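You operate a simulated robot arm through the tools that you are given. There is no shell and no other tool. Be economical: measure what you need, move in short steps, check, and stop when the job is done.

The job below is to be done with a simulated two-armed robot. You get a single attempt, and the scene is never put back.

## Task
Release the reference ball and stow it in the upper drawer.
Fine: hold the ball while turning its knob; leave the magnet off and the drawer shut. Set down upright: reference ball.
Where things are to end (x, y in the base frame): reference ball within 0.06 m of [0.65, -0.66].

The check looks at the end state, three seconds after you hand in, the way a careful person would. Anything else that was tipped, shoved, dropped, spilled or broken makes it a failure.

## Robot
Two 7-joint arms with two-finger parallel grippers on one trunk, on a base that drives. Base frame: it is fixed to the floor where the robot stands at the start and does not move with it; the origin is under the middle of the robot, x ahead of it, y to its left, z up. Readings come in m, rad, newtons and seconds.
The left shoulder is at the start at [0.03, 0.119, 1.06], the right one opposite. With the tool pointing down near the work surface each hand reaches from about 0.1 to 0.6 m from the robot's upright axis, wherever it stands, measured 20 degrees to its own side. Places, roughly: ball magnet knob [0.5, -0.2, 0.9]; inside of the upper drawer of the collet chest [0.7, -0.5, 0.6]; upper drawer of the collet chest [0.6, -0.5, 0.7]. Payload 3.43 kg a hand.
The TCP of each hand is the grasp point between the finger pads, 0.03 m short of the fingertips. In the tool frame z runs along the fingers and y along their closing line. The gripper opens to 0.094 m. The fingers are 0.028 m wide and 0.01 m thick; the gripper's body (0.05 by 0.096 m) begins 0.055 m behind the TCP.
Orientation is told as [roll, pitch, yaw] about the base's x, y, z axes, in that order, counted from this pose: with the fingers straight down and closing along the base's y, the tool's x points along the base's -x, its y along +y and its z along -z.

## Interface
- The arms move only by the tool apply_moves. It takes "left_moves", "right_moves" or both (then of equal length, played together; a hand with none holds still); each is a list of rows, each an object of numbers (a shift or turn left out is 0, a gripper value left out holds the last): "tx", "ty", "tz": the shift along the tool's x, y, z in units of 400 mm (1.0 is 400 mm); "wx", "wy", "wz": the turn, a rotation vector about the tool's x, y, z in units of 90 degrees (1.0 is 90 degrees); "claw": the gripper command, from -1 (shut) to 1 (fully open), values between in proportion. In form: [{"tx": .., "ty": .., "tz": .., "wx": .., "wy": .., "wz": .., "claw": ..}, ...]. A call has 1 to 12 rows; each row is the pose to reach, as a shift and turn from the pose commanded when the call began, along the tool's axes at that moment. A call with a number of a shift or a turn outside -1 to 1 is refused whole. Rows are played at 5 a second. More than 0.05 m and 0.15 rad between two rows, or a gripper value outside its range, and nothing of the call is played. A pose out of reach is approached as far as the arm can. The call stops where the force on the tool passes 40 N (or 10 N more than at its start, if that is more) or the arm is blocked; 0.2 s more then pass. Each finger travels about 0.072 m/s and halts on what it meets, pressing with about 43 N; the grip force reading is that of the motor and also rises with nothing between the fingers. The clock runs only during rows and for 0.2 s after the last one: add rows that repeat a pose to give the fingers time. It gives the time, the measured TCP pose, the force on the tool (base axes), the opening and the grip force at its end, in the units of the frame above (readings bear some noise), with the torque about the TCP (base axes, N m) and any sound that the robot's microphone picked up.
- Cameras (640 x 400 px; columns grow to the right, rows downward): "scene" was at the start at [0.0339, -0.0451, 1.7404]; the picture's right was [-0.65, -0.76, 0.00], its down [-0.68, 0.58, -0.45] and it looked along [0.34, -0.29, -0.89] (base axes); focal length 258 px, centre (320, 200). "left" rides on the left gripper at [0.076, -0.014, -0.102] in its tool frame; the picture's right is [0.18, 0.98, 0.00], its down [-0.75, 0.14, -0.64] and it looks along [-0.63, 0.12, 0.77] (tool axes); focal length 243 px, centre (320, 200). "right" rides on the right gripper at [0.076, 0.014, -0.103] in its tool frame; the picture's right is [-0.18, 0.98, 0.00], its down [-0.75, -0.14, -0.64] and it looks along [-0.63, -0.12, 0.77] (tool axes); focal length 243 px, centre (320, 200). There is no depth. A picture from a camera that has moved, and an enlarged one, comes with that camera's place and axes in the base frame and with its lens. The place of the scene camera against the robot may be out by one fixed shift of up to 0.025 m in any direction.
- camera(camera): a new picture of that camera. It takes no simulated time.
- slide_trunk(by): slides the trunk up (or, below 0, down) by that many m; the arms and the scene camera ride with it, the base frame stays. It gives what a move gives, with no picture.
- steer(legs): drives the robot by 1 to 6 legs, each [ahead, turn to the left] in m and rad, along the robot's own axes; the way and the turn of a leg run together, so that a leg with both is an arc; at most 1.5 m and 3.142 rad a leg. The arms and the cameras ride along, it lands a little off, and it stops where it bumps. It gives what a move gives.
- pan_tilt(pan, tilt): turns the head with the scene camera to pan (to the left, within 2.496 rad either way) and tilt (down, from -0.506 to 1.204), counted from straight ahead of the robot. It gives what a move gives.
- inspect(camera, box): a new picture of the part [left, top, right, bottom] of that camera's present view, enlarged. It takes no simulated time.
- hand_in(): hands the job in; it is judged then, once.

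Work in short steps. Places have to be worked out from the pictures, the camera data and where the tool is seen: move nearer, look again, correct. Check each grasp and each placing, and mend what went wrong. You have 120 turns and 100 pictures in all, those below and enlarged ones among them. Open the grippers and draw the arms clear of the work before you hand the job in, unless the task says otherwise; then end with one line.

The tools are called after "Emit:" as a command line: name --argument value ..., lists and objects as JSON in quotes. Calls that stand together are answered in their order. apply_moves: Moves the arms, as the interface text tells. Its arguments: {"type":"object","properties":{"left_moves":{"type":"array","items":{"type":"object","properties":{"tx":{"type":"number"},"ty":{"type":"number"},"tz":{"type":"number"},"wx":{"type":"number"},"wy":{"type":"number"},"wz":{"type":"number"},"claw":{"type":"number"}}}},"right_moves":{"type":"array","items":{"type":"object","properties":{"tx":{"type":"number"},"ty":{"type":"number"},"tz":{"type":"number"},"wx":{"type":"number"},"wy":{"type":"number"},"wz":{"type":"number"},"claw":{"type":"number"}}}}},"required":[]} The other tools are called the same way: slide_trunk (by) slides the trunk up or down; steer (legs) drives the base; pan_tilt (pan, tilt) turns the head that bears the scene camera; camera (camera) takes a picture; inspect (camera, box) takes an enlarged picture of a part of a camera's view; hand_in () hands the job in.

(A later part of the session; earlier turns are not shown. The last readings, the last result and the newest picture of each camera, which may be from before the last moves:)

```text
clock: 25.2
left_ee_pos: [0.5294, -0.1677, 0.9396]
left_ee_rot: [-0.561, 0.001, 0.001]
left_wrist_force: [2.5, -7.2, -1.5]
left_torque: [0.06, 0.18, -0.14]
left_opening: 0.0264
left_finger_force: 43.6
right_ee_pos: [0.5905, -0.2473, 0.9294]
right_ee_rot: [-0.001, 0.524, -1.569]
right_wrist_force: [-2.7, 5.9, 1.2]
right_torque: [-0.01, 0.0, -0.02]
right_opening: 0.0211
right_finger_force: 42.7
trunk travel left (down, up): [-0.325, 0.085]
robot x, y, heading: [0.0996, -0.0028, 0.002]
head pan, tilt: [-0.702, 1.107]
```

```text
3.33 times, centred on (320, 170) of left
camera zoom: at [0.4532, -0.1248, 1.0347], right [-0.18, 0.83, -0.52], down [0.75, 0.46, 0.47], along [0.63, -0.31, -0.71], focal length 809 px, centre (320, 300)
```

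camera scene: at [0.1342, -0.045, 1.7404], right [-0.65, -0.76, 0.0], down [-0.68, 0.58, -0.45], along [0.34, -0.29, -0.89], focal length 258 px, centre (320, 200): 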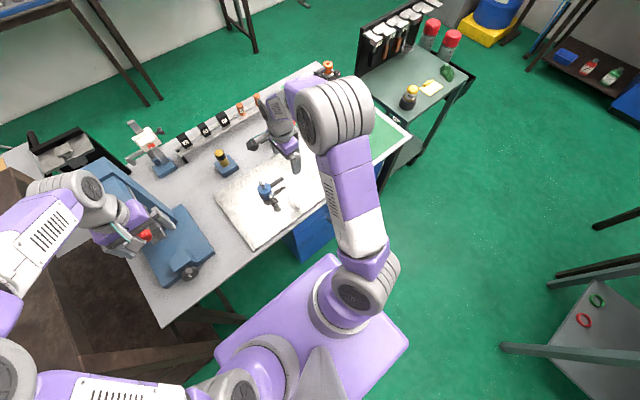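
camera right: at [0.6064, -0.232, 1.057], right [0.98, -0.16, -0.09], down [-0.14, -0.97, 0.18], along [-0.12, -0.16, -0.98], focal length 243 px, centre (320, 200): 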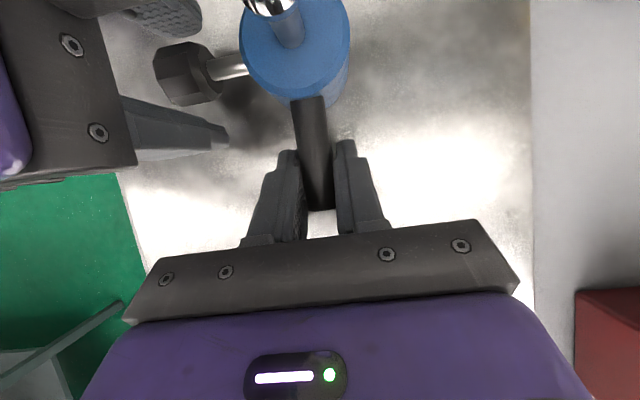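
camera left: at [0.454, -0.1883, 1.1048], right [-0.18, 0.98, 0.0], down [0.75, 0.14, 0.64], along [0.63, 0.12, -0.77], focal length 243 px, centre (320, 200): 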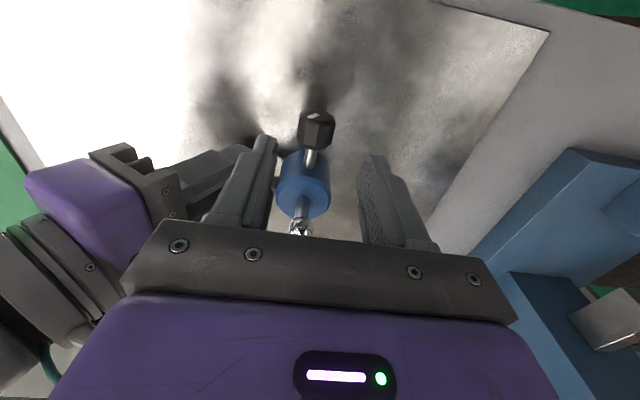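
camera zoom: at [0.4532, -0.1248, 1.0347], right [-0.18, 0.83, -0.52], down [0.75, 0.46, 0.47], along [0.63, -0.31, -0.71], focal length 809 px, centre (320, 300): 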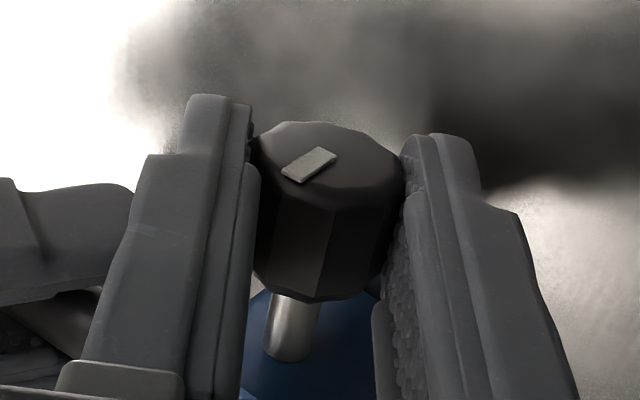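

It still follows, now at ~90°, and the two hands' forces begin to oppose each other. I'll push a bit further to feel for an end stop.

Emit:
apply_moves --left_moves '[{"wx": 0.089, "ty": 0.0065, "tz": 0.0005}, {"wx": 0.178, "ty": 0.0128, "tz": 0.0018}, {"wx": 0.267, "ty": 0.0189, "tz": 0.004}, {"wx": 0.267, "ty": 0.0189, "tz": 0.004}]'

Emit:
inspect --camera "left" --box '[240, 110, 400, 230]'

```text
clock: 26.2
left_ee_pos: [0.5285, -0.1619, 0.934]
left_ee_rot: [-0.98, -0.001, 0.0]
left_wrist_force: [1.7, -2.6, 1.3]
left_torque: [0.13, 0.0, -0.01]
left_opening: 0.0267
left_finger_force: 43.1
right_ee_pos: [0.5914, -0.2454, 0.9295]
right_ee_rot: [0.001, 0.522, -1.569]
right_wrist_force: [-1.6, 2.3, 0.2]
right_torque: [-0.14, 0.04, -0.04]
right_opening: 0.0215
right_finger_force: 43.2
trunk travel left (down, up): [-0.325, 0.085]
robot x, y, heading: [0.0962, -0.0027, -0.002]
head pan, tilt: [-0.702, 1.107]
```

```text
3.33 times, centred on (320, 170) of left
camera zoom: at [0.453, -0.0839, 1.0043], right [-0.18, 0.55, -0.82], down [0.75, 0.61, 0.24], along [0.63, -0.57, -0.53], focal length 809 px, centre (320, 300)
```

zoom: 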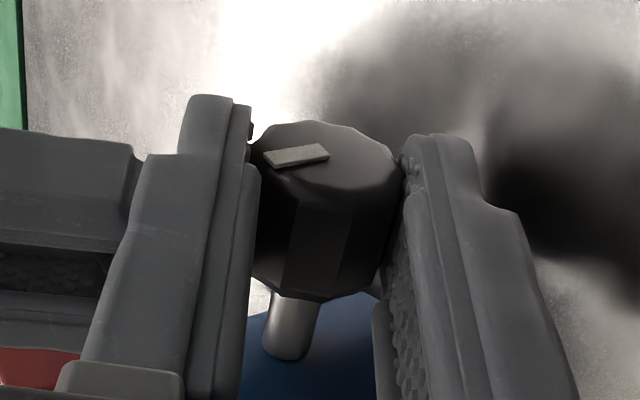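

The mark slipped relative to the fingers, so the knob reached its end stop at ~90°. I'll release the left hand the same way as before and back off.

Emit:
apply_moves --left_moves '[{"claw": -0.25, "ty": -0.013}, {"claw": -0.15, "ty": -0.018, "tz": -0.03}, {"tz": -0.1, "ty": -0.03}, {"tz": -0.2, "ty": -0.06}, {"tz": -0.22, "ty": -0.14}, {"tz": -0.24, "ty": -0.22}]'

Emit:
inspect --camera "left" --box '[240, 80, 440, 230]'

Emit:
camera --camera "scene"

```text
clock: 27.6
left_ee_pos: [0.5284, -0.1289, 1.061]
left_ee_rot: [-0.98, 0.002, 0.0]
left_wrist_force: [-0.6, -0.2, 0.8]
left_torque: [0.01, 0.03, 0.02]
left_opening: 0.04
left_finger_force: 0.0
right_ee_pos: [0.5912, -0.2456, 0.928]
right_ee_rot: [0.003, 0.522, -1.57]
right_wrist_force: [-0.7, -0.6, -0.3]
right_torque: [-0.06, -0.01, 0.0]
right_opening: 0.0214
right_finger_force: 42.8
trunk travel left (down, up): [-0.325, 0.085]
robot x, y, heading: [0.1003, -0.0007, 0.002]
head pan, tilt: [-0.702, 1.107]
```

```text
2.67 times, centred on (340, 155) of left
camera zoom: at [0.4524, -0.0528, 1.1318], right [-0.18, 0.55, -0.82], down [0.75, 0.61, 0.24], along [0.63, -0.57, -0.53], focal length 647 px, centre (267, 320)
```

zoom: 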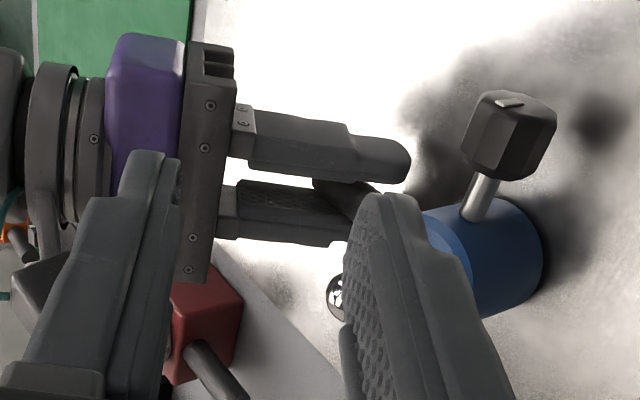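

```text
61 pictures are left
camera scene: at [0.1331, -0.0455, 1.7404], right [-0.65, -0.76, 0.0], down [-0.68, 0.58, -0.45], along [0.34, -0.29, -0.89], focal length 258 px, centre (320, 200)
```

scene: 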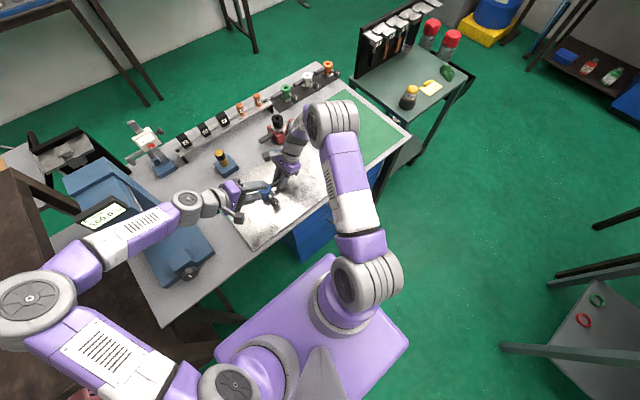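

The mark now points up (off, I believe). I'll test by lifting gently with the right hand; any magnet pull would show as force.

Emit:
apply_moves --right_moves '[{"tx": 0.006, "tz": -0.01}, {"tx": 0.0125, "tz": -0.0217}, {"tx": 0.03, "tz": -0.052}, {"tx": 0.05, "tz": -0.0866}, {"tx": 0.05, "tz": -0.0866}]'

Emit:
camera --camera "right"

Emit:
inspect --camera "left" --box '[240, 80, 440, 230]'

```text
clock: 28.8
left_ee_pos: [0.5298, -0.1308, 1.0618]
left_ee_rot: [-0.979, 0.002, 0.001]
left_wrist_force: [-0.3, 0.4, -0.2]
left_torque: [0.01, 0.0, -0.01]
left_opening: 0.0399
left_finger_force: 0.1
right_ee_pos: [0.5911, -0.2465, 0.9686]
right_ee_rot: [0.0, 0.523, -1.569]
right_wrist_force: [0.9, 0.7, -3.9]
right_torque: [-0.26, -0.05, 0.0]
right_opening: 0.0216
right_finger_force: 43.0
trunk travel left (down, up): [-0.325, 0.085]
robot x, y, heading: [0.0984, 0.001, -0.001]
head pan, tilt: [-0.702, 1.107]
```

```text
60 pictures are left
camera right: at [0.6066, -0.2317, 1.0966], right [0.98, -0.16, -0.09], down [-0.14, -0.97, 0.18], along [-0.12, -0.16, -0.98], focal length 243 px, centre (320, 200)
```

right: 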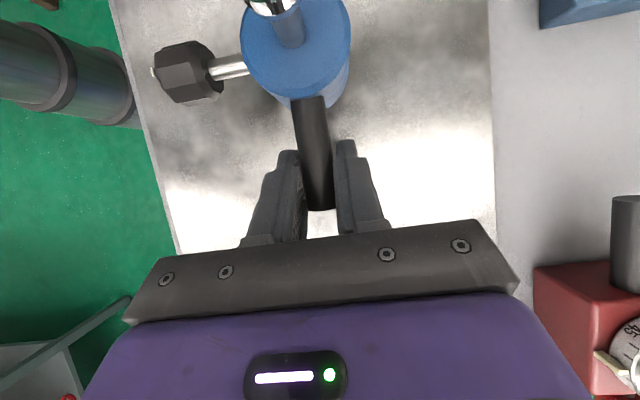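

```text
2.67 times, centred on (340, 155) of left
camera zoom: at [0.4531, -0.0528, 1.1311], right [-0.18, 0.55, -0.82], down [0.75, 0.61, 0.24], along [0.63, -0.57, -0.53], focal length 647 px, centre (267, 320)
```

zoom: 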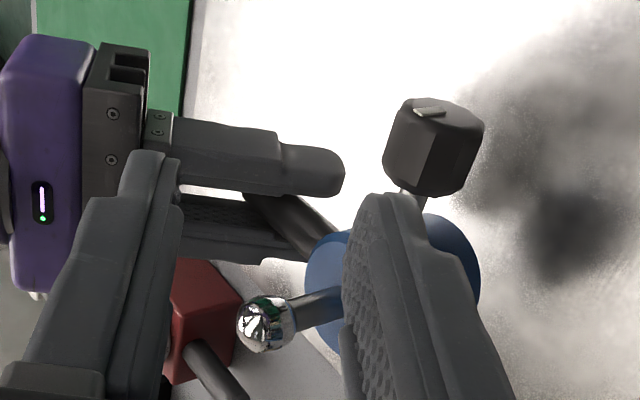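

The ball lifts freely (~4 N), so the magnet is off. I'll set it back down on the plate and free the right hand, since it has to open the drawer first.

Emit:
apply_moves --right_moves '[{"tx": -0.02, "tz": 0.035}, {"tx": -0.038, "tz": 0.065}, {"tx": -0.047, "tz": 0.081}, {"tx": -0.0495, "tz": 0.0857}, {"tx": -0.0495, "tz": 0.0857}]'

```text
clock: 30.0
left_ee_pos: [0.5287, -0.1292, 1.0618]
left_ee_rot: [-0.979, -0.001, 0.0]
left_wrist_force: [0.7, 0.0, -0.6]
left_torque: [0.01, 0.0, 0.01]
left_opening: 0.0399
left_finger_force: 0.1
right_ee_pos: [0.5938, -0.2458, 0.929]
right_ee_rot: [0.003, 0.521, -1.569]
right_wrist_force: [0.5, -0.5, -2.8]
right_torque: [-0.28, -0.06, -0.01]
right_opening: 0.0217
right_finger_force: 42.9
trunk travel left (down, up): [-0.325, 0.085]
robot x, y, heading: [0.099, 0.0025, 0.0]
head pan, tilt: [-0.702, 1.107]
```

It's still carrying most of the weight, so it's a hair above the plate. I'll lower 1.5 mm more, then open.

Emit:
apply_moves --right_moves '[{"tx": -0.001, "tz": 0.0017}, {"tx": -0.002, "tz": 0.0034}, {"tx": -0.002, "tz": 0.0034}]'

```text
clock: 30.8
left_ee_pos: [0.5272, -0.1308, 1.0615]
left_ee_rot: [-0.98, 0.0, -0.001]
left_wrist_force: [-0.5, -0.3, -0.9]
left_torque: [0.0, 0.0, 0.0]
left_opening: 0.0401
left_finger_force: 0.0
right_ee_pos: [0.5926, -0.2462, 0.931]
right_ee_rot: [0.002, 0.523, -1.569]
right_wrist_force: [1.5, -3.3, 8.2]
right_torque: [0.7, 0.01, -0.05]
right_opening: 0.0215
right_finger_force: 43.1
trunk travel left (down, up): [-0.325, 0.085]
robot x, y, heading: [0.0977, 0.0018, 0.0]
head pan, tilt: [-0.702, 1.107]
```

It's in contact now (8 N up). Opening the right hand and backing off along the fingers, then raising.

Emit:
apply_moves --right_moves '[{"claw": 0.0}, {"claw": 0.3}, {"claw": 0.3, "tz": -0.05}, {"tz": -0.15}, {"tz": -0.27}, {"tz": -0.39}, {"tz": -0.48}]'

Emit:
inspect --camera "right" --box '[160, 0, 480, 200]'

```text
clock: 32.4
left_ee_pos: [0.529, -0.1293, 1.0608]
left_ee_rot: [-0.979, 0.0, 0.0]
left_wrist_force: [0.1, -0.1, 0.1]
left_torque: [-0.02, -0.02, 0.0]
left_opening: 0.0402
left_finger_force: 0.0
right_ee_pos: [0.591, -0.3416, 1.0948]
right_ee_rot: [0.004, 0.525, -1.568]
right_wrist_force: [-0.2, 0.5, 0.7]
right_torque: [-0.05, 0.0, 0.04]
right_opening: 0.0613
right_finger_force: 0.1
trunk travel left (down, up): [-0.325, 0.085]
robot x, y, heading: [0.1017, -0.0022, 0.0]
head pan, tilt: [-0.702, 1.107]
```

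```text
2.00 times, centred on (320, 100) of right
camera zoom: at [0.6064, -0.3279, 1.2231], right [0.98, -0.16, -0.09], down [-0.14, -0.97, 0.18], along [-0.12, -0.16, -0.98], focal length 485 px, centre (320, 400)
```

zoom: 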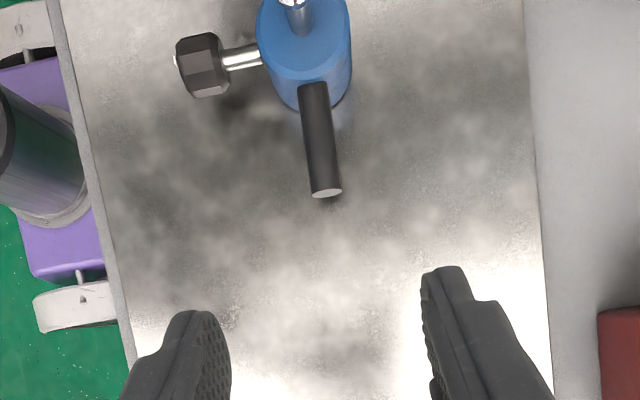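

The ball stands upright by itself. Now I'll retract both hands upright and clear before driving back to look at the drawer.

Emit:
apply_moves --left_moves '[{"wx": -0.078, "tx": 0.04, "ty": -0.04, "tz": -0.03}, {"wx": -0.156, "tx": 0.08, "ty": -0.08, "tz": -0.06}, {"wx": -0.234, "tx": 0.12, "ty": -0.12, "tz": -0.08}, {"wx": -0.312, "tx": 0.18, "ty": -0.166, "tz": -0.111}, {"wx": -0.39, "tx": 0.23, "ty": -0.166, "tz": -0.111}, {"wx": -0.468, "tx": 0.28, "ty": -0.166, "tz": -0.111}, {"wx": -0.546, "tx": 0.33, "ty": -0.166, "tz": -0.111}, {"wx": -0.624, "tx": 0.375, "ty": -0.166, "tz": -0.111}]' --right_moves '[{"wy": -0.04, "ty": -0.03, "tx": 0.02, "tz": -0.035}, {"wy": -0.08, "ty": -0.06, "tx": 0.04, "tz": -0.07}, {"wy": -0.12, "ty": -0.09, "tx": 0.06, "tz": -0.1}, {"wy": -0.16, "ty": -0.12, "tx": 0.08, "tz": -0.14}, {"wy": -0.2, "ty": -0.15, "tx": 0.1, "tz": -0.173}, {"wy": -0.24, "ty": -0.18, "tx": 0.1, "tz": -0.173}, {"wy": -0.29, "ty": -0.21, "tx": 0.1, "tz": -0.173}, {"wy": -0.333, "ty": -0.25, "tx": 0.1, "tz": -0.173}]'

Emit:
steer --legs '[[-0.45, 0.0]]'

Emit:
camera --camera "scene"

```text
clock: 34.2
left_ee_pos: [0.3792, -0.1307, 1.1405]
left_ee_rot: [0.004, -0.002, 0.003]
left_wrist_force: [-0.5, 0.2, 0.7]
left_torque: [0.04, -0.02, 0.01]
left_opening: 0.04
left_finger_force: 0.0
right_ee_pos: [0.4913, -0.3422, 1.1748]
right_ee_rot: [0.002, -0.001, -1.57]
right_wrist_force: [0.3, -0.1, 0.8]
right_torque: [0.02, -0.03, 0.01]
right_opening: 0.0611
right_finger_force: 0.1
trunk travel left (down, up): [-0.325, 0.085]
robot x, y, heading: [0.0991, 0.0014, -0.0]
head pan, tilt: [-0.702, 1.107]
```

```text
clock: 37.0
left_ee_pos: [-0.0736, -0.1313, 1.1395]
left_ee_rot: [0.001, -0.001, -0.01]
left_wrist_force: [-0.5, -0.3, -0.7]
left_torque: [0.0, 0.0, 0.0]
left_opening: 0.04
left_finger_force: 0.1
right_ee_pos: [0.038, -0.3421, 1.1752]
right_ee_rot: [0.0, -0.001, -1.579]
right_wrist_force: [-0.3, 0.1, -0.1]
right_torque: [0.05, -0.02, 0.02]
right_opening: 0.0607
right_finger_force: 0.0
trunk travel left (down, up): [-0.325, 0.085]
robot x, y, heading: [-0.3523, 0.001, -0.012]
head pan, tilt: [-0.702, 1.107]
```

```text
57 pictures are left
camera scene: at [-0.3185, -0.0429, 1.7404], right [-0.65, -0.76, 0.0], down [-0.68, 0.58, -0.45], along [0.34, -0.29, -0.89], focal length 258 px, centre (320, 200)
```

scene: 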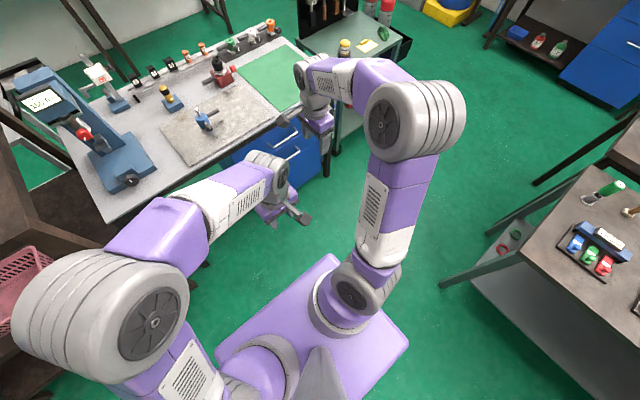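

There's free floor to shift sideways. I'll turn right, go ahead and turn back, to stand at about (-0.06,-0.27) facing the drawer.

Emit:
steer --legs '[[0, -0.75], [0.4, 0], [0, 0.76]]'

Emit:
pan_tilt --pan -0.3 --tilt 0.95

Emit:
camera --camera "scene"

Emit:
camera --camera "left"

```text
clock: 43.4
left_ee_pos: [0.2132, -0.4025, 1.1395]
left_ee_rot: [0.0, 0.001, -0.008]
left_wrist_force: [0.6, 0.2, 0.7]
left_torque: [-0.03, -0.02, 0.0]
left_opening: 0.0401
left_finger_force: 0.1
right_ee_pos: [0.326, -0.6137, 1.1751]
right_ee_rot: [0.003, -0.002, -1.578]
right_wrist_force: [0.6, -0.1, 0.3]
right_torque: [0.0, -0.02, -0.02]
right_opening: 0.061
right_finger_force: 0.0
trunk travel left (down, up): [-0.325, 0.085]
robot x, y, heading: [-0.0669, -0.267, -0.006]
head pan, tilt: [-0.702, 1.107]
```

```text
clock: 44.3
left_ee_pos: [0.2146, -0.4019, 1.1399]
left_ee_rot: [0.001, 0.002, -0.007]
left_wrist_force: [0.1, 0.0, 0.3]
left_torque: [0.0, -0.02, -0.02]
left_opening: 0.04
left_finger_force: 0.1
right_ee_pos: [0.3259, -0.6135, 1.1753]
right_ee_rot: [0.002, 0.001, -1.578]
right_wrist_force: [0.3, -0.1, -0.4]
right_torque: [0.01, 0.01, 0.03]
right_opening: 0.0612
right_finger_force: 0.0
trunk travel left (down, up): [-0.325, 0.085]
robot x, y, heading: [-0.0647, -0.2676, -0.011]
head pan, tilt: [-0.3, 0.949]
```

```text
56 pictures are left
camera scene: at [-0.0096, -0.2962, 1.7511], right [-0.3, -0.95, 0.0], down [-0.77, 0.25, -0.58], along [0.55, -0.18, -0.81], focal length 258 px, centre (320, 200)
```

scene: 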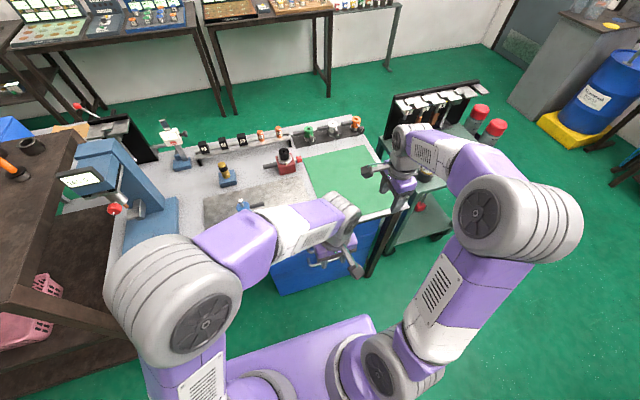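

```text
55 pictures are left
camera left: at [0.1385, -0.4155, 1.2437], right [-0.18, 0.98, 0.0], down [0.75, 0.13, 0.64], along [0.63, 0.12, -0.77], focal length 243 px, centre (320, 200)
```

left: 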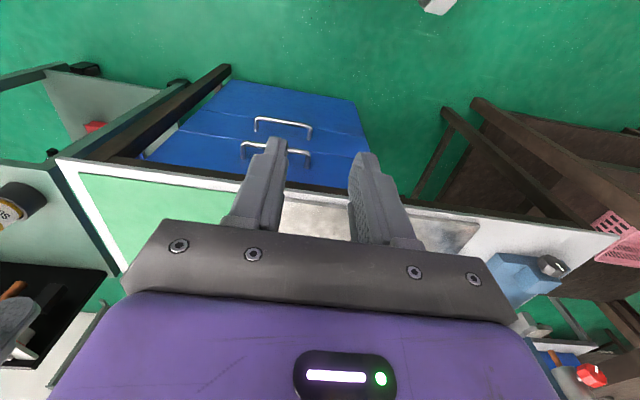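

Drawer handle ≈(0.437,-0.467,0.72), chest spans y≈-0.71…-0.2. I'll swing the left hand away to +y while pitching the right hand's fingers forward (72°) in front of the handle.

Emit:
apply_moves --left_moves '[{"ty": 0.1}, {"ty": 0.2}, {"ty": 0.3}, {"ty": 0.4}, {"ty": 0.5}, {"ty": 0.6}, {"ty": 0.7}, {"ty": 0.8}, {"ty": 0.875}, {"ty": 0.875}, {"ty": 0.875}, {"ty": 0.875}]' --right_moves '[{"ty": -0.06}, {"ty": -0.12, "wx": -0.07}, {"ty": -0.19, "wx": -0.14, "tz": 0.04}, {"ty": -0.19, "wx": -0.22, "tz": 0.09}, {"ty": -0.19, "wx": -0.3, "tz": 0.14}, {"ty": -0.19, "wx": -0.38, "tz": 0.19, "tx": 0.05}, {"ty": -0.19, "wx": -0.46, "tz": 0.24, "tx": 0.1}, {"ty": -0.19, "wx": -0.54, "tz": 0.29, "tx": 0.15}, {"ty": -0.19, "wx": -0.62, "tz": 0.34, "tx": 0.21}, {"ty": -0.19, "wx": -0.7, "tz": 0.4, "tx": 0.27}, {"ty": -0.19, "wx": -0.78, "tz": 0.45, "tx": 0.32}, {"ty": -0.19, "wx": -0.8, "tz": 0.5, "tx": 0.37}]'

Emit:
camera --camera "scene"

Emit:
camera --camera "right"

```text
clock: 46.9
left_ee_pos: [0.2192, -0.0518, 1.139]
left_ee_rot: [0.001, 0.002, -0.007]
left_wrist_force: [0.1, -0.2, 0.7]
left_torque: [-0.03, 0.06, 0.0]
left_opening: 0.0401
left_finger_force: 0.0
right_ee_pos: [0.2943, -0.4999, 0.9382]
right_ee_rot: [1.255, -0.037, -1.592]
right_wrist_force: [0.4, 0.7, -0.5]
right_torque: [-0.03, -0.01, -0.02]
right_opening: 0.0609
right_finger_force: 0.1
right hand out of reach, approached as far as the arm can: row 6, 7, 8, 9, 10, 11, 12
trunk travel left (down, up): [-0.325, 0.085]
robot x, y, heading: [-0.063, -0.2718, -0.008]
head pan, tilt: [-0.3, 0.949]
```

```text
54 pictures are left
camera scene: at [-0.0068, -0.2955, 1.7511], right [-0.3, -0.95, 0.0], down [-0.78, 0.25, -0.58], along [0.55, -0.18, -0.81], focal length 258 px, centre (320, 200)
```

scene: 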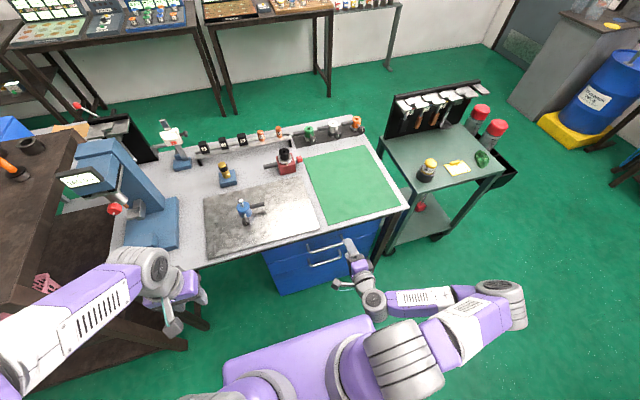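

```text
53 pictures are left
camera right: at [0.204, -0.4203, 0.9815], right [0.3, -0.15, 0.94], down [-0.67, -0.74, 0.09], along [0.68, -0.66, -0.33], focal length 243 px, centre (320, 200)
```

right: 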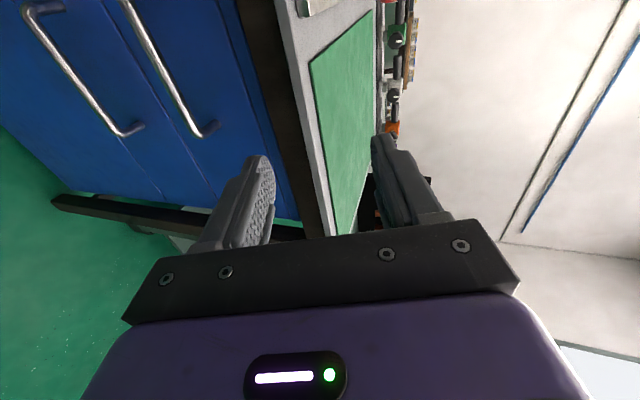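

The arm reached (0.294,-0.50,0.938) with the pitch I want. Lowering the trunk 0.2 m brings the hand to handle height.

Emit:
slide_trunk --by -0.2

Emit:
camera --camera "right"

Emit:
inspect --camera "scene" --box '[240, 180, 440, 320]'

```text
clock: 49.0
left_ee_pos: [0.2164, -0.0504, 0.9393]
left_ee_rot: [0.002, 0.0, -0.007]
left_wrist_force: [-0.5, 0.3, 0.6]
left_torque: [0.03, -0.03, 0.03]
left_opening: 0.0402
left_finger_force: 0.1
right_ee_pos: [0.2948, -0.5, 0.7386]
right_ee_rot: [1.259, -0.035, -1.596]
right_wrist_force: [-0.6, -0.7, 0.3]
right_torque: [0.0, -0.02, -0.02]
right_opening: 0.0611
right_finger_force: 0.0
trunk travel left (down, up): [-0.125, 0.285]
robot x, y, heading: [-0.0651, -0.271, -0.004]
head pan, tilt: [-0.3, 0.949]
```

```text
52 pictures are left
camera right: at [0.2048, -0.4201, 0.7818], right [0.3, -0.16, 0.94], down [-0.67, -0.73, 0.09], along [0.68, -0.66, -0.32], focal length 243 px, centre (320, 200)
```

right: 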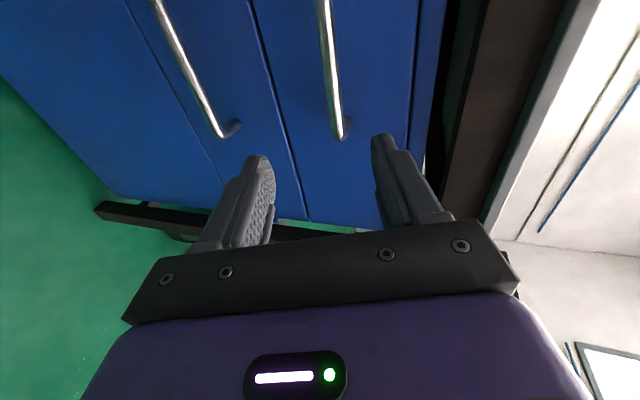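

```text
2.86 times, centred on (340, 250) of scene
camera zoom: at [-0.0096, -0.2961, 1.5512], right [-0.3, -0.95, 0.0], down [-0.77, 0.25, -0.58], along [0.55, -0.18, -0.81], focal length 737 px, centre (263, 57)
```

zoom: 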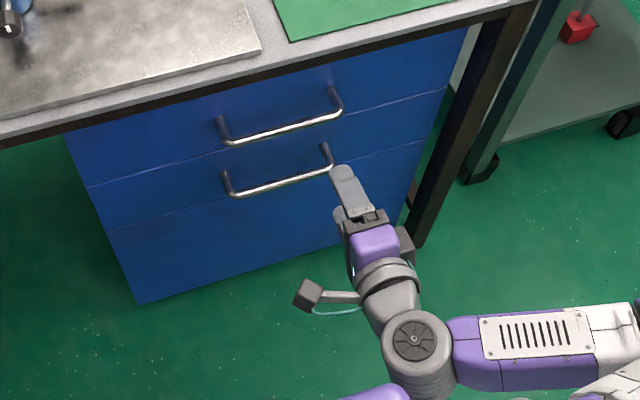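

Bar of the upper handle: x≈0.445, z≈0.707, y from -0.55 to -0.39. I'll approach half way, level with the bar, and check.

Emit:
apply_moves --right_moves '[{"tx": 0.03, "tz": 0.05, "claw": 0.3}, {"tx": 0.075, "tz": 0.1}, {"tx": 0.075, "tz": 0.15}, {"tx": 0.075, "ty": 0.004, "tz": 0.2}, {"tx": 0.075, "ty": 0.004, "tz": 0.2}]'

Emit:
camera --camera "right"

Emit:
inspect --camera "scene" --box '[270, 180, 390, 270]'

```text
clock: 50.2
left_ee_pos: [0.2173, -0.0516, 0.9397]
left_ee_rot: [0.001, -0.001, -0.008]
left_wrist_force: [0.5, 0.1, -0.2]
left_torque: [0.01, 0.02, 0.02]
left_opening: 0.0399
left_finger_force: 0.0
right_ee_pos: [0.3677, -0.4566, 0.7188]
right_ee_rot: [1.258, 0.0, -1.576]
right_wrist_force: [-0.5, -0.3, 0.3]
right_torque: [0.0, -0.03, -0.01]
right_opening: 0.0608
right_finger_force: 0.0
right hand out of reach, approached as far as the arm can: row 2
trunk travel left (down, up): [-0.125, 0.285]
robot x, y, heading: [-0.0637, -0.2704, -0.003]
head pan, tilt: [-0.3, 0.949]
```

```text
50 pictures are left
camera right: at [0.2769, -0.3803, 0.7651], right [0.3, -0.19, 0.94], down [-0.66, -0.75, 0.06], along [0.69, -0.64, -0.35], focal length 243 px, centre (320, 200)
```

right: 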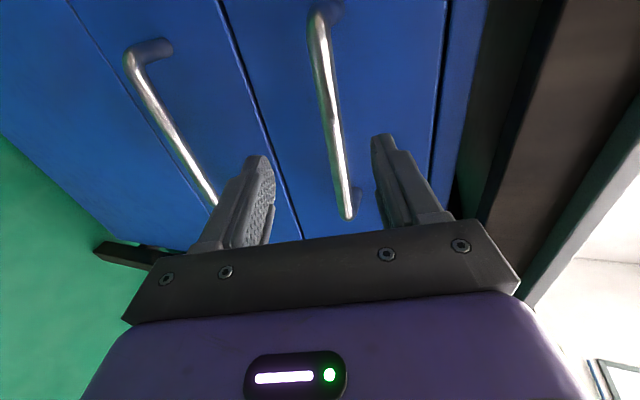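

```text
4.44 times, centred on (330, 225) of scene
camera zoom: at [-0.0097, -0.2961, 1.5511], right [-0.3, -0.95, 0.0], down [-0.77, 0.25, -0.58], along [0.55, -0.18, -0.81], focal length 1146 px, centre (276, 89)
```

zoom: 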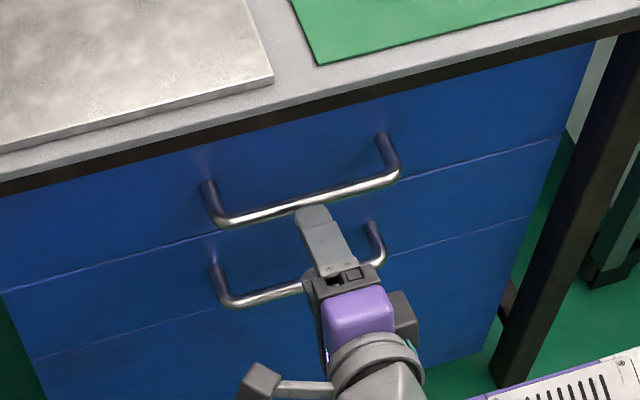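

The bar at the hand's y is about (0.441,-0.457,0.709), 13 mm toward the upper finger. I'll correct that, advance and close.

Emit:
apply_moves --right_moves '[{"ty": 0.034, "tz": 0.02}, {"ty": 0.034, "tz": 0.07}, {"ty": 0.034, "tz": 0.11}, {"ty": 0.034, "tz": 0.136}, {"ty": 0.034, "tz": 0.136}]'

Emit:
camera --camera "right"

Emit:
inspect --camera "scene" --box '[270, 180, 390, 270]'

```text
clock: 51.5
left_ee_pos: [0.2152, -0.0513, 0.9401]
left_ee_rot: [0.002, 0.0, -0.009]
left_wrist_force: [-0.1, 0.2, 0.1]
left_torque: [0.01, -0.01, 0.01]
left_opening: 0.0402
left_finger_force: 0.1
right_ee_pos: [0.4239, -0.455, 0.7147]
right_ee_rot: [1.259, 0.001, -1.579]
right_wrist_force: [-0.3, -0.1, 0.1]
right_torque: [0.0, 0.03, 0.0]
right_opening: 0.0611
right_finger_force: 0.1
trunk travel left (down, up): [-0.125, 0.285]
robot x, y, heading: [-0.0669, -0.2668, -0.002]
head pan, tilt: [-0.3, 0.949]
```

```text
48 pictures are left
camera right: at [0.333, -0.3792, 0.7605], right [0.3, -0.19, 0.94], down [-0.66, -0.75, 0.06], along [0.69, -0.64, -0.35], focal length 243 px, centre (320, 200)
```

right: 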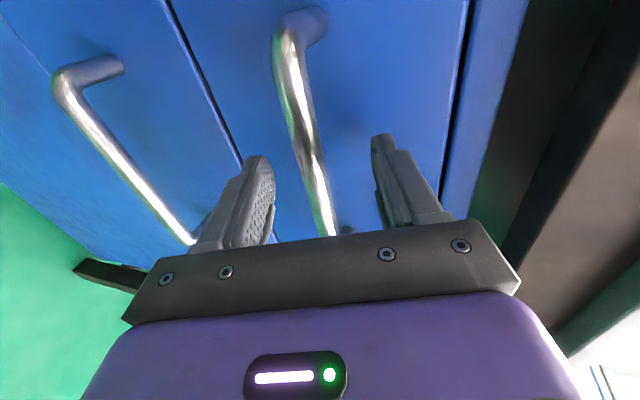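

```text
4.44 times, centred on (330, 225) of scene
camera zoom: at [-0.0096, -0.2961, 1.5511], right [-0.3, -0.95, 0.0], down [-0.77, 0.25, -0.58], along [0.55, -0.18, -0.81], focal length 1146 px, centre (276, 89)
```

zoom: 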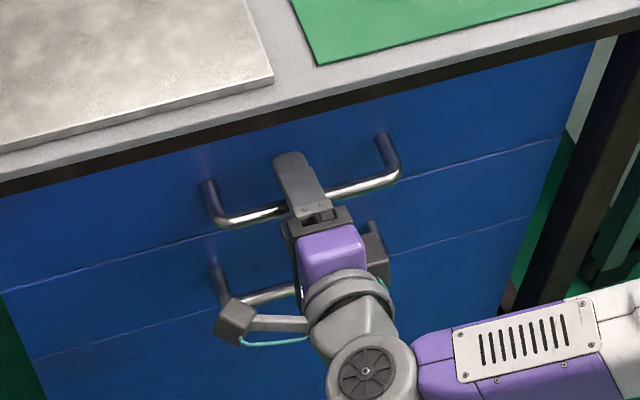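

The bar is between the fingers with the tips just past it. Closing.

Emit:
apply_moves --right_moves '[{"claw": -1}, {"claw": -1}, {"claw": -1}, {"claw": -1}, {"claw": -1}]'

```text
clock: 52.6
left_ee_pos: [0.2171, -0.0511, 0.9392]
left_ee_rot: [0.002, 0.002, -0.006]
left_wrist_force: [0.0, 0.4, -0.5]
left_torque: [-0.02, 0.0, 0.03]
left_opening: 0.0398
left_finger_force: 0.1
right_ee_pos: [0.4232, -0.4548, 0.7119]
right_ee_rot: [1.25, -0.002, -1.578]
right_wrist_force: [-8.2, 2.3, -19.6]
right_torque: [-0.57, 0.24, -0.1]
right_opening: 0.0144
right_finger_force: 45.0
trunk travel left (down, up): [-0.125, 0.285]
robot x, y, heading: [-0.0635, -0.2717, -0.011]
head pan, tilt: [-0.3, 0.949]
```

Gripped. The grip pulls the hand down ~20 N, so I'll relax the hand 3 mm downward and then start the pull with a short arm move.

Emit:
apply_moves --right_moves '[{"ty": -0.008}, {"ty": -0.012, "tz": -0.03}, {"ty": -0.018, "tz": -0.06}, {"ty": -0.025, "tz": -0.09}, {"ty": -0.025, "tz": -0.09}]'

Emit:
inspect --camera "scene" --box '[240, 170, 420, 300]'

```text
clock: 53.9
left_ee_pos: [0.2164, -0.0511, 0.9386]
left_ee_rot: [0.003, 0.003, -0.008]
left_wrist_force: [0.9, 0.4, 1.0]
left_torque: [0.01, 0.0, -0.01]
left_opening: 0.04
left_finger_force: 0.1
right_ee_pos: [0.386, -0.4551, 0.713]
right_ee_rot: [1.244, 0.001, -1.577]
right_wrist_force: [-0.4, 12.0, -34.9]
right_torque: [-0.71, 0.35, -0.64]
right_opening: 0.0145
right_finger_force: 45.5
trunk travel left (down, up): [-0.125, 0.285]
robot x, y, heading: [-0.064, -0.2696, -0.011]
head pan, tilt: [-0.3, 0.949]
```

```text
3.08 times, centred on (330, 235) of scene
camera zoom: at [-0.0066, -0.2956, 1.5509], right [-0.3, -0.95, 0.0], down [-0.78, 0.25, -0.58], along [0.55, -0.18, -0.81], focal length 793 px, centre (289, 92)
```

zoom: 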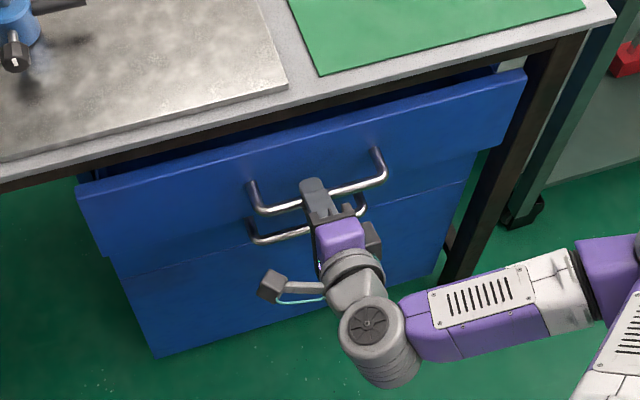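

The drawer slides (37 mm so far). I'll relieve the vertical load (move down 6 mm, +y 3 mm), then drive back to pull it further.

Emit:
apply_moves --right_moves '[{"ty": -0.008, "tx": 0.005}, {"ty": -0.016, "tx": 0.008}, {"ty": -0.016, "tx": 0.008}]'

Emit:
steer --legs '[[-0.1, 0.0]]'

```text
clock: 54.6
left_ee_pos: [0.217, -0.0518, 0.9401]
left_ee_rot: [0.003, -0.001, -0.007]
left_wrist_force: [-0.1, -1.0, -0.5]
left_torque: [-0.01, 0.0, -0.01]
left_opening: 0.04
left_finger_force: 0.2
right_ee_pos: [0.3862, -0.4559, 0.7109]
right_ee_rot: [1.264, 0.0, -1.578]
right_wrist_force: [-0.9, -6.8, -1.8]
right_torque: [-0.07, 0.09, 1.21]
right_opening: 0.0149
right_finger_force: 44.6
trunk travel left (down, up): [-0.125, 0.285]
robot x, y, heading: [-0.0676, -0.2694, -0.008]
head pan, tilt: [-0.3, 0.949]
```

```text
clock: 55.8
left_ee_pos: [0.1161, -0.0512, 0.94]
left_ee_rot: [0.003, 0.0, -0.006]
left_wrist_force: [-0.8, 0.1, -0.8]
left_torque: [0.01, 0.01, 0.0]
left_opening: 0.0398
left_finger_force: 0.1
right_ee_pos: [0.2858, -0.4555, 0.7116]
right_ee_rot: [1.265, -0.002, -1.583]
right_wrist_force: [1.9, -22.4, 17.6]
right_torque: [-0.26, -0.18, 0.63]
right_opening: 0.0149
right_finger_force: 44.8
trunk travel left (down, up): [-0.125, 0.285]
robot x, y, heading: [-0.1634, -0.2705, -0.009]
head pan, tilt: [-0.3, 0.949]
```

The drawer is out ~0.14 m, with a side load of 22 N toward -y. I'll relieve it and drive back further.

Emit:
apply_moves --right_moves '[{"ty": 0.004, "tx": -0.008}, {"ty": 0.007, "tx": -0.014}, {"ty": 0.007, "tx": -0.014}]'

Emit:
steer --legs '[[-0.09, 0.0]]'

Emit:
camera --camera "scene"

```text
clock: 56.6
left_ee_pos: [0.1177, -0.0492, 0.9391]
left_ee_rot: [-0.001, 0.0, -0.005]
left_wrist_force: [0.1, -0.5, -0.1]
left_torque: [0.02, 0.02, 0.02]
left_opening: 0.0401
left_finger_force: 0.0
right_ee_pos: [0.2866, -0.455, 0.7122]
right_ee_rot: [1.257, 0.0, -1.572]
right_wrist_force: [-2.1, 25.3, -17.7]
right_torque: [-0.38, 0.19, 0.0]
right_opening: 0.0147
right_finger_force: 44.9
trunk travel left (down, up): [-0.125, 0.285]
robot x, y, heading: [-0.1636, -0.2709, -0.003]
head pan, tilt: [-0.3, 0.949]
```

```text
clock: 57.7
left_ee_pos: [0.0281, -0.0478, 0.9384]
left_ee_rot: [0.001, 0.003, -0.003]
left_wrist_force: [0.3, 0.5, 0.7]
left_torque: [-0.02, 0.0, 0.01]
left_opening: 0.0398
left_finger_force: 0.1
right_ee_pos: [0.1985, -0.4552, 0.7125]
right_ee_rot: [1.255, 0.0, -1.573]
right_wrist_force: [1.2, 29.3, -24.1]
right_torque: [-0.06, 0.22, 0.47]
right_opening: 0.0147
right_finger_force: 45.5
trunk travel left (down, up): [-0.125, 0.285]
robot x, y, heading: [-0.2558, -0.2668, -0.008]
head pan, tilt: [-0.3, 0.949]
```

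```text
45 pictures are left
camera scene: at [-0.1976, -0.2924, 1.551], right [-0.3, -0.95, 0.0], down [-0.78, 0.24, -0.58], along [0.55, -0.18, -0.81], focal length 258 px, centre (320, 200)
```

scene: 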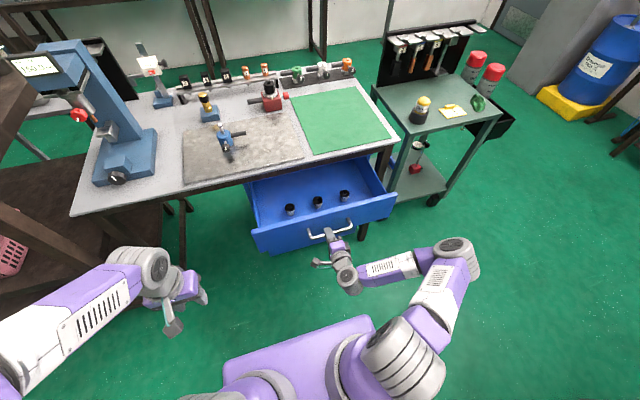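

The drawer is ~0.225 m open and holds three small collets. I'll enlarge to see its interior.

Emit:
inspect --camera "scene" --box '[230, 145, 410, 265]'

```text
3.33 times, centred on (320, 205) of scene
camera zoom: at [-0.1976, -0.2924, 1.551], right [-0.3, -0.95, 0.0], down [-0.78, 0.24, -0.58], along [0.55, -0.18, -0.81], focal length 859 px, centre (320, 183)
```

zoom: 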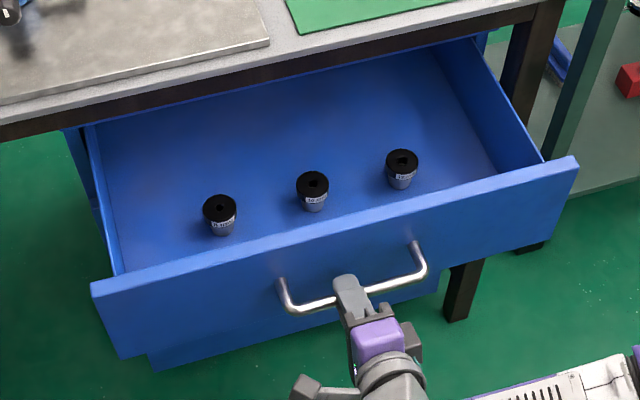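

Collets stand at x≈0.38 now (y≈-0.35,-0.47,-0.59), and the right inner wall is at y≈-0.72. I need more opening so the hand clears the table edge. I'll relieve the loads and pull another 0.1 m.

Emit:
apply_moves --right_moves '[{"ty": -0.004, "tx": 0.005}, {"ty": -0.007, "tx": 0.008}, {"ty": -0.007, "tx": 0.008}]'

Emit:
steer --legs '[[-0.1, 0.0]]'

Emit:
inspect --camera "scene" --box '[220, 125, 420, 265]'

```text
clock: 58.5
left_ee_pos: [0.0261, -0.0503, 0.9398]
left_ee_rot: [0.001, 0.001, -0.008]
left_wrist_force: [-0.4, 0.4, 0.1]
left_torque: [-0.01, 0.01, -0.01]
left_opening: 0.0401
left_finger_force: 0.3
right_ee_pos: [0.1968, -0.456, 0.7126]
right_ee_rot: [1.264, 0.0, -1.576]
right_wrist_force: [2.2, -15.3, 15.5]
right_torque: [-0.17, -0.22, 0.69]
right_opening: 0.0148
right_finger_force: 44.7
trunk travel left (down, up): [-0.125, 0.285]
robot x, y, heading: [-0.2531, -0.2687, -0.007]
head pan, tilt: [-0.3, 0.949]
```

```text
clock: 59.7
left_ee_pos: [-0.0744, -0.0519, 0.9403]
left_ee_rot: [0.003, -0.003, -0.007]
left_wrist_force: [0.1, 0.3, 0.1]
left_torque: [0.0, 0.0, 0.01]
left_opening: 0.04
left_finger_force: 0.1
right_ee_pos: [0.0958, -0.4557, 0.7129]
right_ee_rot: [1.265, -0.001, -1.579]
right_wrist_force: [1.2, -23.9, 25.0]
right_torque: [-0.39, -0.29, 0.41]
right_opening: 0.0146
right_finger_force: 45.1
trunk travel left (down, up): [-0.125, 0.285]
robot x, y, heading: [-0.3562, -0.2678, -0.005]
head pan, tilt: [-0.3, 0.949]
```

```text
2.86 times, centred on (320, 195) of scene
camera zoom: at [-0.3013, -0.2957, 1.5512], right [-0.3, -0.95, 0.0], down [-0.77, 0.25, -0.58], along [0.56, -0.18, -0.81], focal length 737 px, centre (320, 214)
```

zoom: 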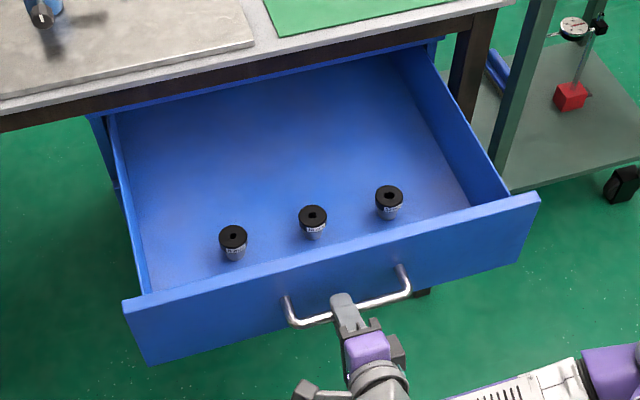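

The drawer is 0.33 m open. Releasing the handle, backing off along the fingers, and then raising the trunk again.

Emit:
apply_moves --right_moves '[{"claw": -0.2}, {"claw": 0.3}, {"claw": 0.3}, {"tz": -0.06}, {"tz": -0.12}, {"tz": -0.18}, {"tz": -0.18, "ty": 0.1}]'

Emit:
slide_trunk --by 0.2

Emit:
camera --camera "scene"

```text
clock: 61.3
left_ee_pos: [-0.0715, -0.0496, 0.9391]
left_ee_rot: [0.002, 0.0, -0.007]
left_wrist_force: [0.2, 0.7, -0.2]
left_torque: [0.0, 0.03, 0.01]
left_opening: 0.0399
left_finger_force: 0.1
right_ee_pos: [0.0426, -0.4554, 0.77]
right_ee_rot: [1.262, -0.003, -1.58]
right_wrist_force: [0.4, 0.2, -0.1]
right_torque: [0.0, 0.0, 0.02]
right_opening: 0.061
right_finger_force: 0.2
right hand out of reach, approached as far as the arm can: row 5, 6
trunk travel left (down, up): [-0.125, 0.285]
robot x, y, heading: [-0.3505, -0.2689, -0.008]
head pan, tilt: [-0.3, 0.949]
```

```text
clock: 63.4
left_ee_pos: [-0.0718, -0.0497, 1.1401]
left_ee_rot: [0.002, 0.001, -0.007]
left_wrist_force: [0.1, -0.7, -0.8]
left_torque: [0.01, -0.01, -0.02]
left_opening: 0.0397
left_finger_force: 0.1
right_ee_pos: [0.043, -0.4559, 0.9689]
right_ee_rot: [1.262, -0.001, -1.579]
right_wrist_force: [1.1, -0.7, -0.1]
right_torque: [-0.02, 0.02, -0.01]
right_opening: 0.0609
right_finger_force: 0.0
trunk travel left (down, up): [-0.325, 0.085]
robot x, y, heading: [-0.3524, -0.2625, -0.003]
head pan, tilt: [-0.3, 0.949]
```

```text
42 pictures are left
camera scene: at [-0.2986, -0.2942, 1.751], right [-0.3, -0.95, 0.0], down [-0.77, 0.25, -0.58], along [0.55, -0.18, -0.81], focal length 258 px, centre (320, 200)
```

scene: 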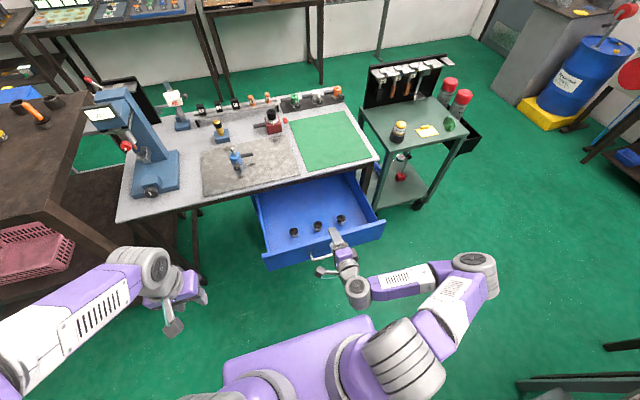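

The ball is undisturbed on the plate and the drawer is open. Now I'll bring the right hand upright and higher, then yaw it towards +90° so the ball can be turned to its stowing orientation.

Emit:
apply_moves --right_moves '[{"ty": 0.06, "tz": 0.02, "wx": 0.05}, {"ty": 0.12, "tz": 0.04, "wx": 0.13}, {"ty": 0.18, "tz": 0.06, "wx": 0.21}, {"ty": 0.24, "tz": 0.08, "wx": 0.29}, {"ty": 0.3, "tz": 0.1, "wx": 0.37}, {"ty": 0.36, "tz": 0.12, "wx": 0.46}, {"ty": 0.43, "tz": 0.12, "wx": 0.55}, {"ty": 0.43, "tz": 0.12, "wx": 0.64}, {"ty": 0.43, "tz": 0.12, "wx": 0.73}, {"ty": 0.43, "tz": 0.12, "wx": 0.803}]'

Emit:
apply_moves --right_moves '[{"wz": -0.09}, {"wz": -0.18}, {"wz": -0.27}, {"wz": -0.36}, {"wz": -0.45}, {"wz": -0.54}, {"wz": -0.63}, {"wz": -0.72}, {"wz": -0.81}, {"wz": -0.9}, {"wz": -0.95}, {"wz": -1.0}]'

Emit:
apply_moves --right_moves '[{"wz": -0.09}, {"wz": -0.18}, {"wz": -0.27}, {"wz": -0.36}, {"wz": -0.45}, {"wz": -0.54}, {"wz": -0.63}, {"wz": -0.72}, {"wz": -0.81}, {"wz": -0.9}, {"wz": -0.95}, {"wz": -1.0}]'

```text
clock: 65.6
left_ee_pos: [-0.0707, -0.0496, 1.1391]
left_ee_rot: [0.002, 0.002, -0.006]
left_wrist_force: [0.3, 0.1, 0.1]
left_torque: [0.01, 0.02, 0.01]
left_opening: 0.0402
left_finger_force: 0.0
right_ee_pos: [0.1098, -0.4852, 1.1082]
right_ee_rot: [-0.001, 0.0, -1.58]
right_wrist_force: [0.8, -0.7, 0.4]
right_torque: [0.01, 0.02, 0.02]
right_opening: 0.0614
right_finger_force: 0.1
right hand out of reach, approached as far as the arm can: row 1, 2, 8, 9, 10
trunk travel left (down, up): [-0.325, 0.085]
robot x, y, heading: [-0.3575, -0.2676, -0.013]
head pan, tilt: [-0.3, 0.949]
```

```text
clock: 68.2
left_ee_pos: [-0.0723, -0.0493, 1.1395]
left_ee_rot: [0.003, 0.0, -0.006]
left_wrist_force: [-0.8, 0.6, -0.3]
left_torque: [0.02, 0.01, 0.01]
left_opening: 0.0399
left_finger_force: 0.0
right_ee_pos: [0.1079, -0.4865, 1.1091]
right_ee_rot: [-0.001, -0.002, -0.007]
right_wrist_force: [-0.2, -0.1, -0.5]
right_torque: [0.0, 0.0, 0.01]
right_opening: 0.0611
right_finger_force: 0.1
trunk travel left (down, up): [-0.325, 0.085]
robot x, y, heading: [-0.3535, -0.2682, -0.005]
head pan, tilt: [-0.3, 0.949]
```

```text
clock: 70.8
left_ee_pos: [-0.0707, -0.0497, 1.139]
left_ee_rot: [0.001, 0.002, -0.008]
left_wrist_force: [0.1, -1.1, -0.3]
left_torque: [0.03, 0.03, 0.0]
left_opening: 0.04
left_finger_force: 0.0
right_ee_pos: [-0.0842, -0.4042, 1.103]
right_ee_rot: [-0.006, 0.008, 1.521]
right_wrist_force: [1.1, 0.2, 0.9]
right_torque: [-0.01, 0.07, -0.02]
right_opening: 0.0609
right_finger_force: 0.0
right hand out of reach, approached as far as the arm can: row 6, 7, 8, 9, 10, 11, 12
trunk travel left (down, up): [-0.325, 0.085]
robot x, y, heading: [-0.3535, -0.2671, -0.008]
head pan, tilt: [-0.3, 0.949]
```

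Yaw +90° isn't usable at reach, so I'll change the grasp: grip the ball on its post from above, which allows picking at yaw 0 and placing at yaw -90. First the hand goes back to yaw 0.

Emit:
apply_moves --right_moves '[{"wz": 0.09}, {"wz": 0.18}, {"wz": 0.27}, {"wz": 0.36}, {"wz": 0.45}, {"wz": 0.54}, {"wz": 0.63}, {"wz": 0.72}, {"wz": 0.81}, {"wz": 0.9}, {"wz": 0.97}, {"wz": 0.97}]'

Emit:
steer --legs '[[0, 0.54], [0.5, 0], [0, -0.53]]'

Emit:
camera --camera "scene"

Emit:
camera --camera "right"

```text
clock: 73.4
left_ee_pos: [-0.0718, -0.0488, 1.1396]
left_ee_rot: [0.001, -0.002, -0.008]
left_wrist_force: [0.2, -0.1, -0.2]
left_torque: [-0.04, -0.02, 0.0]
left_opening: 0.0401
left_finger_force: 0.1
right_ee_pos: [-0.0801, -0.4047, 1.0965]
right_ee_rot: [-0.003, 0.0, 0.036]
right_wrist_force: [-0.6, -0.5, -0.1]
right_torque: [-0.01, -0.02, -0.01]
right_opening: 0.061
right_finger_force: 0.0
trunk travel left (down, up): [-0.325, 0.085]
robot x, y, heading: [-0.3522, -0.2667, -0.006]
head pan, tilt: [-0.3, 0.949]
```

```text
clock: 79.4
left_ee_pos: [0.3468, 0.2064, 1.1391]
left_ee_rot: [-0.001, 0.0, 0.006]
left_wrist_force: [-1.0, -0.2, -0.3]
left_torque: [0.01, -0.03, -0.01]
left_opening: 0.04
left_finger_force: 0.1
right_ee_pos: [0.344, -0.1498, 1.0959]
right_ee_rot: [-0.003, -0.002, 0.05]
right_wrist_force: [-0.3, 0.0, -0.6]
right_torque: [0.01, 0.02, -0.05]
right_opening: 0.0613
right_finger_force: 0.1
trunk travel left (down, up): [-0.325, 0.085]
robot x, y, heading: [0.0676, -0.0194, 0.01]
head pan, tilt: [-0.3, 0.949]
```

```text
41 pictures are left
camera scene: at [0.1242, -0.0422, 1.7511], right [-0.29, -0.96, 0.0], down [-0.78, 0.24, -0.58], along [0.56, -0.17, -0.81], focal length 258 px, centre (320, 200)
```

scene: 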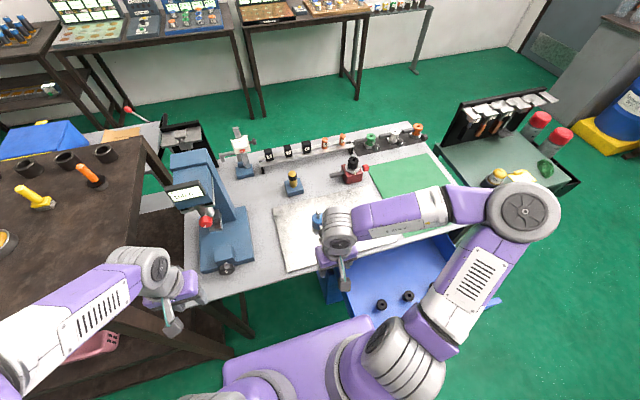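

```text
40 pictures are left
camera right: at [0.2688, -0.1393, 1.2001], right [0.13, 0.99, 0.0], down [0.76, -0.1, 0.64], along [0.64, -0.09, -0.77], focal length 243 px, centre (320, 200)
```

right: 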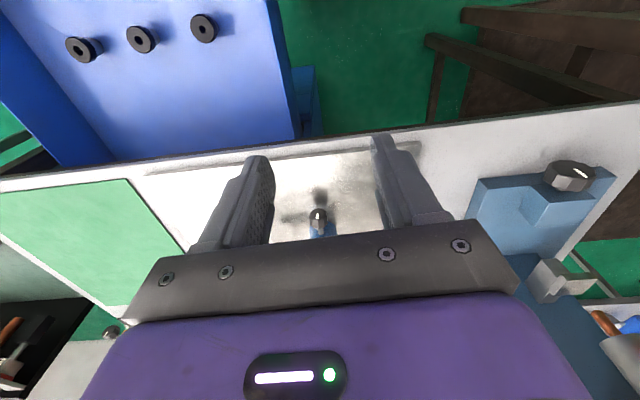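

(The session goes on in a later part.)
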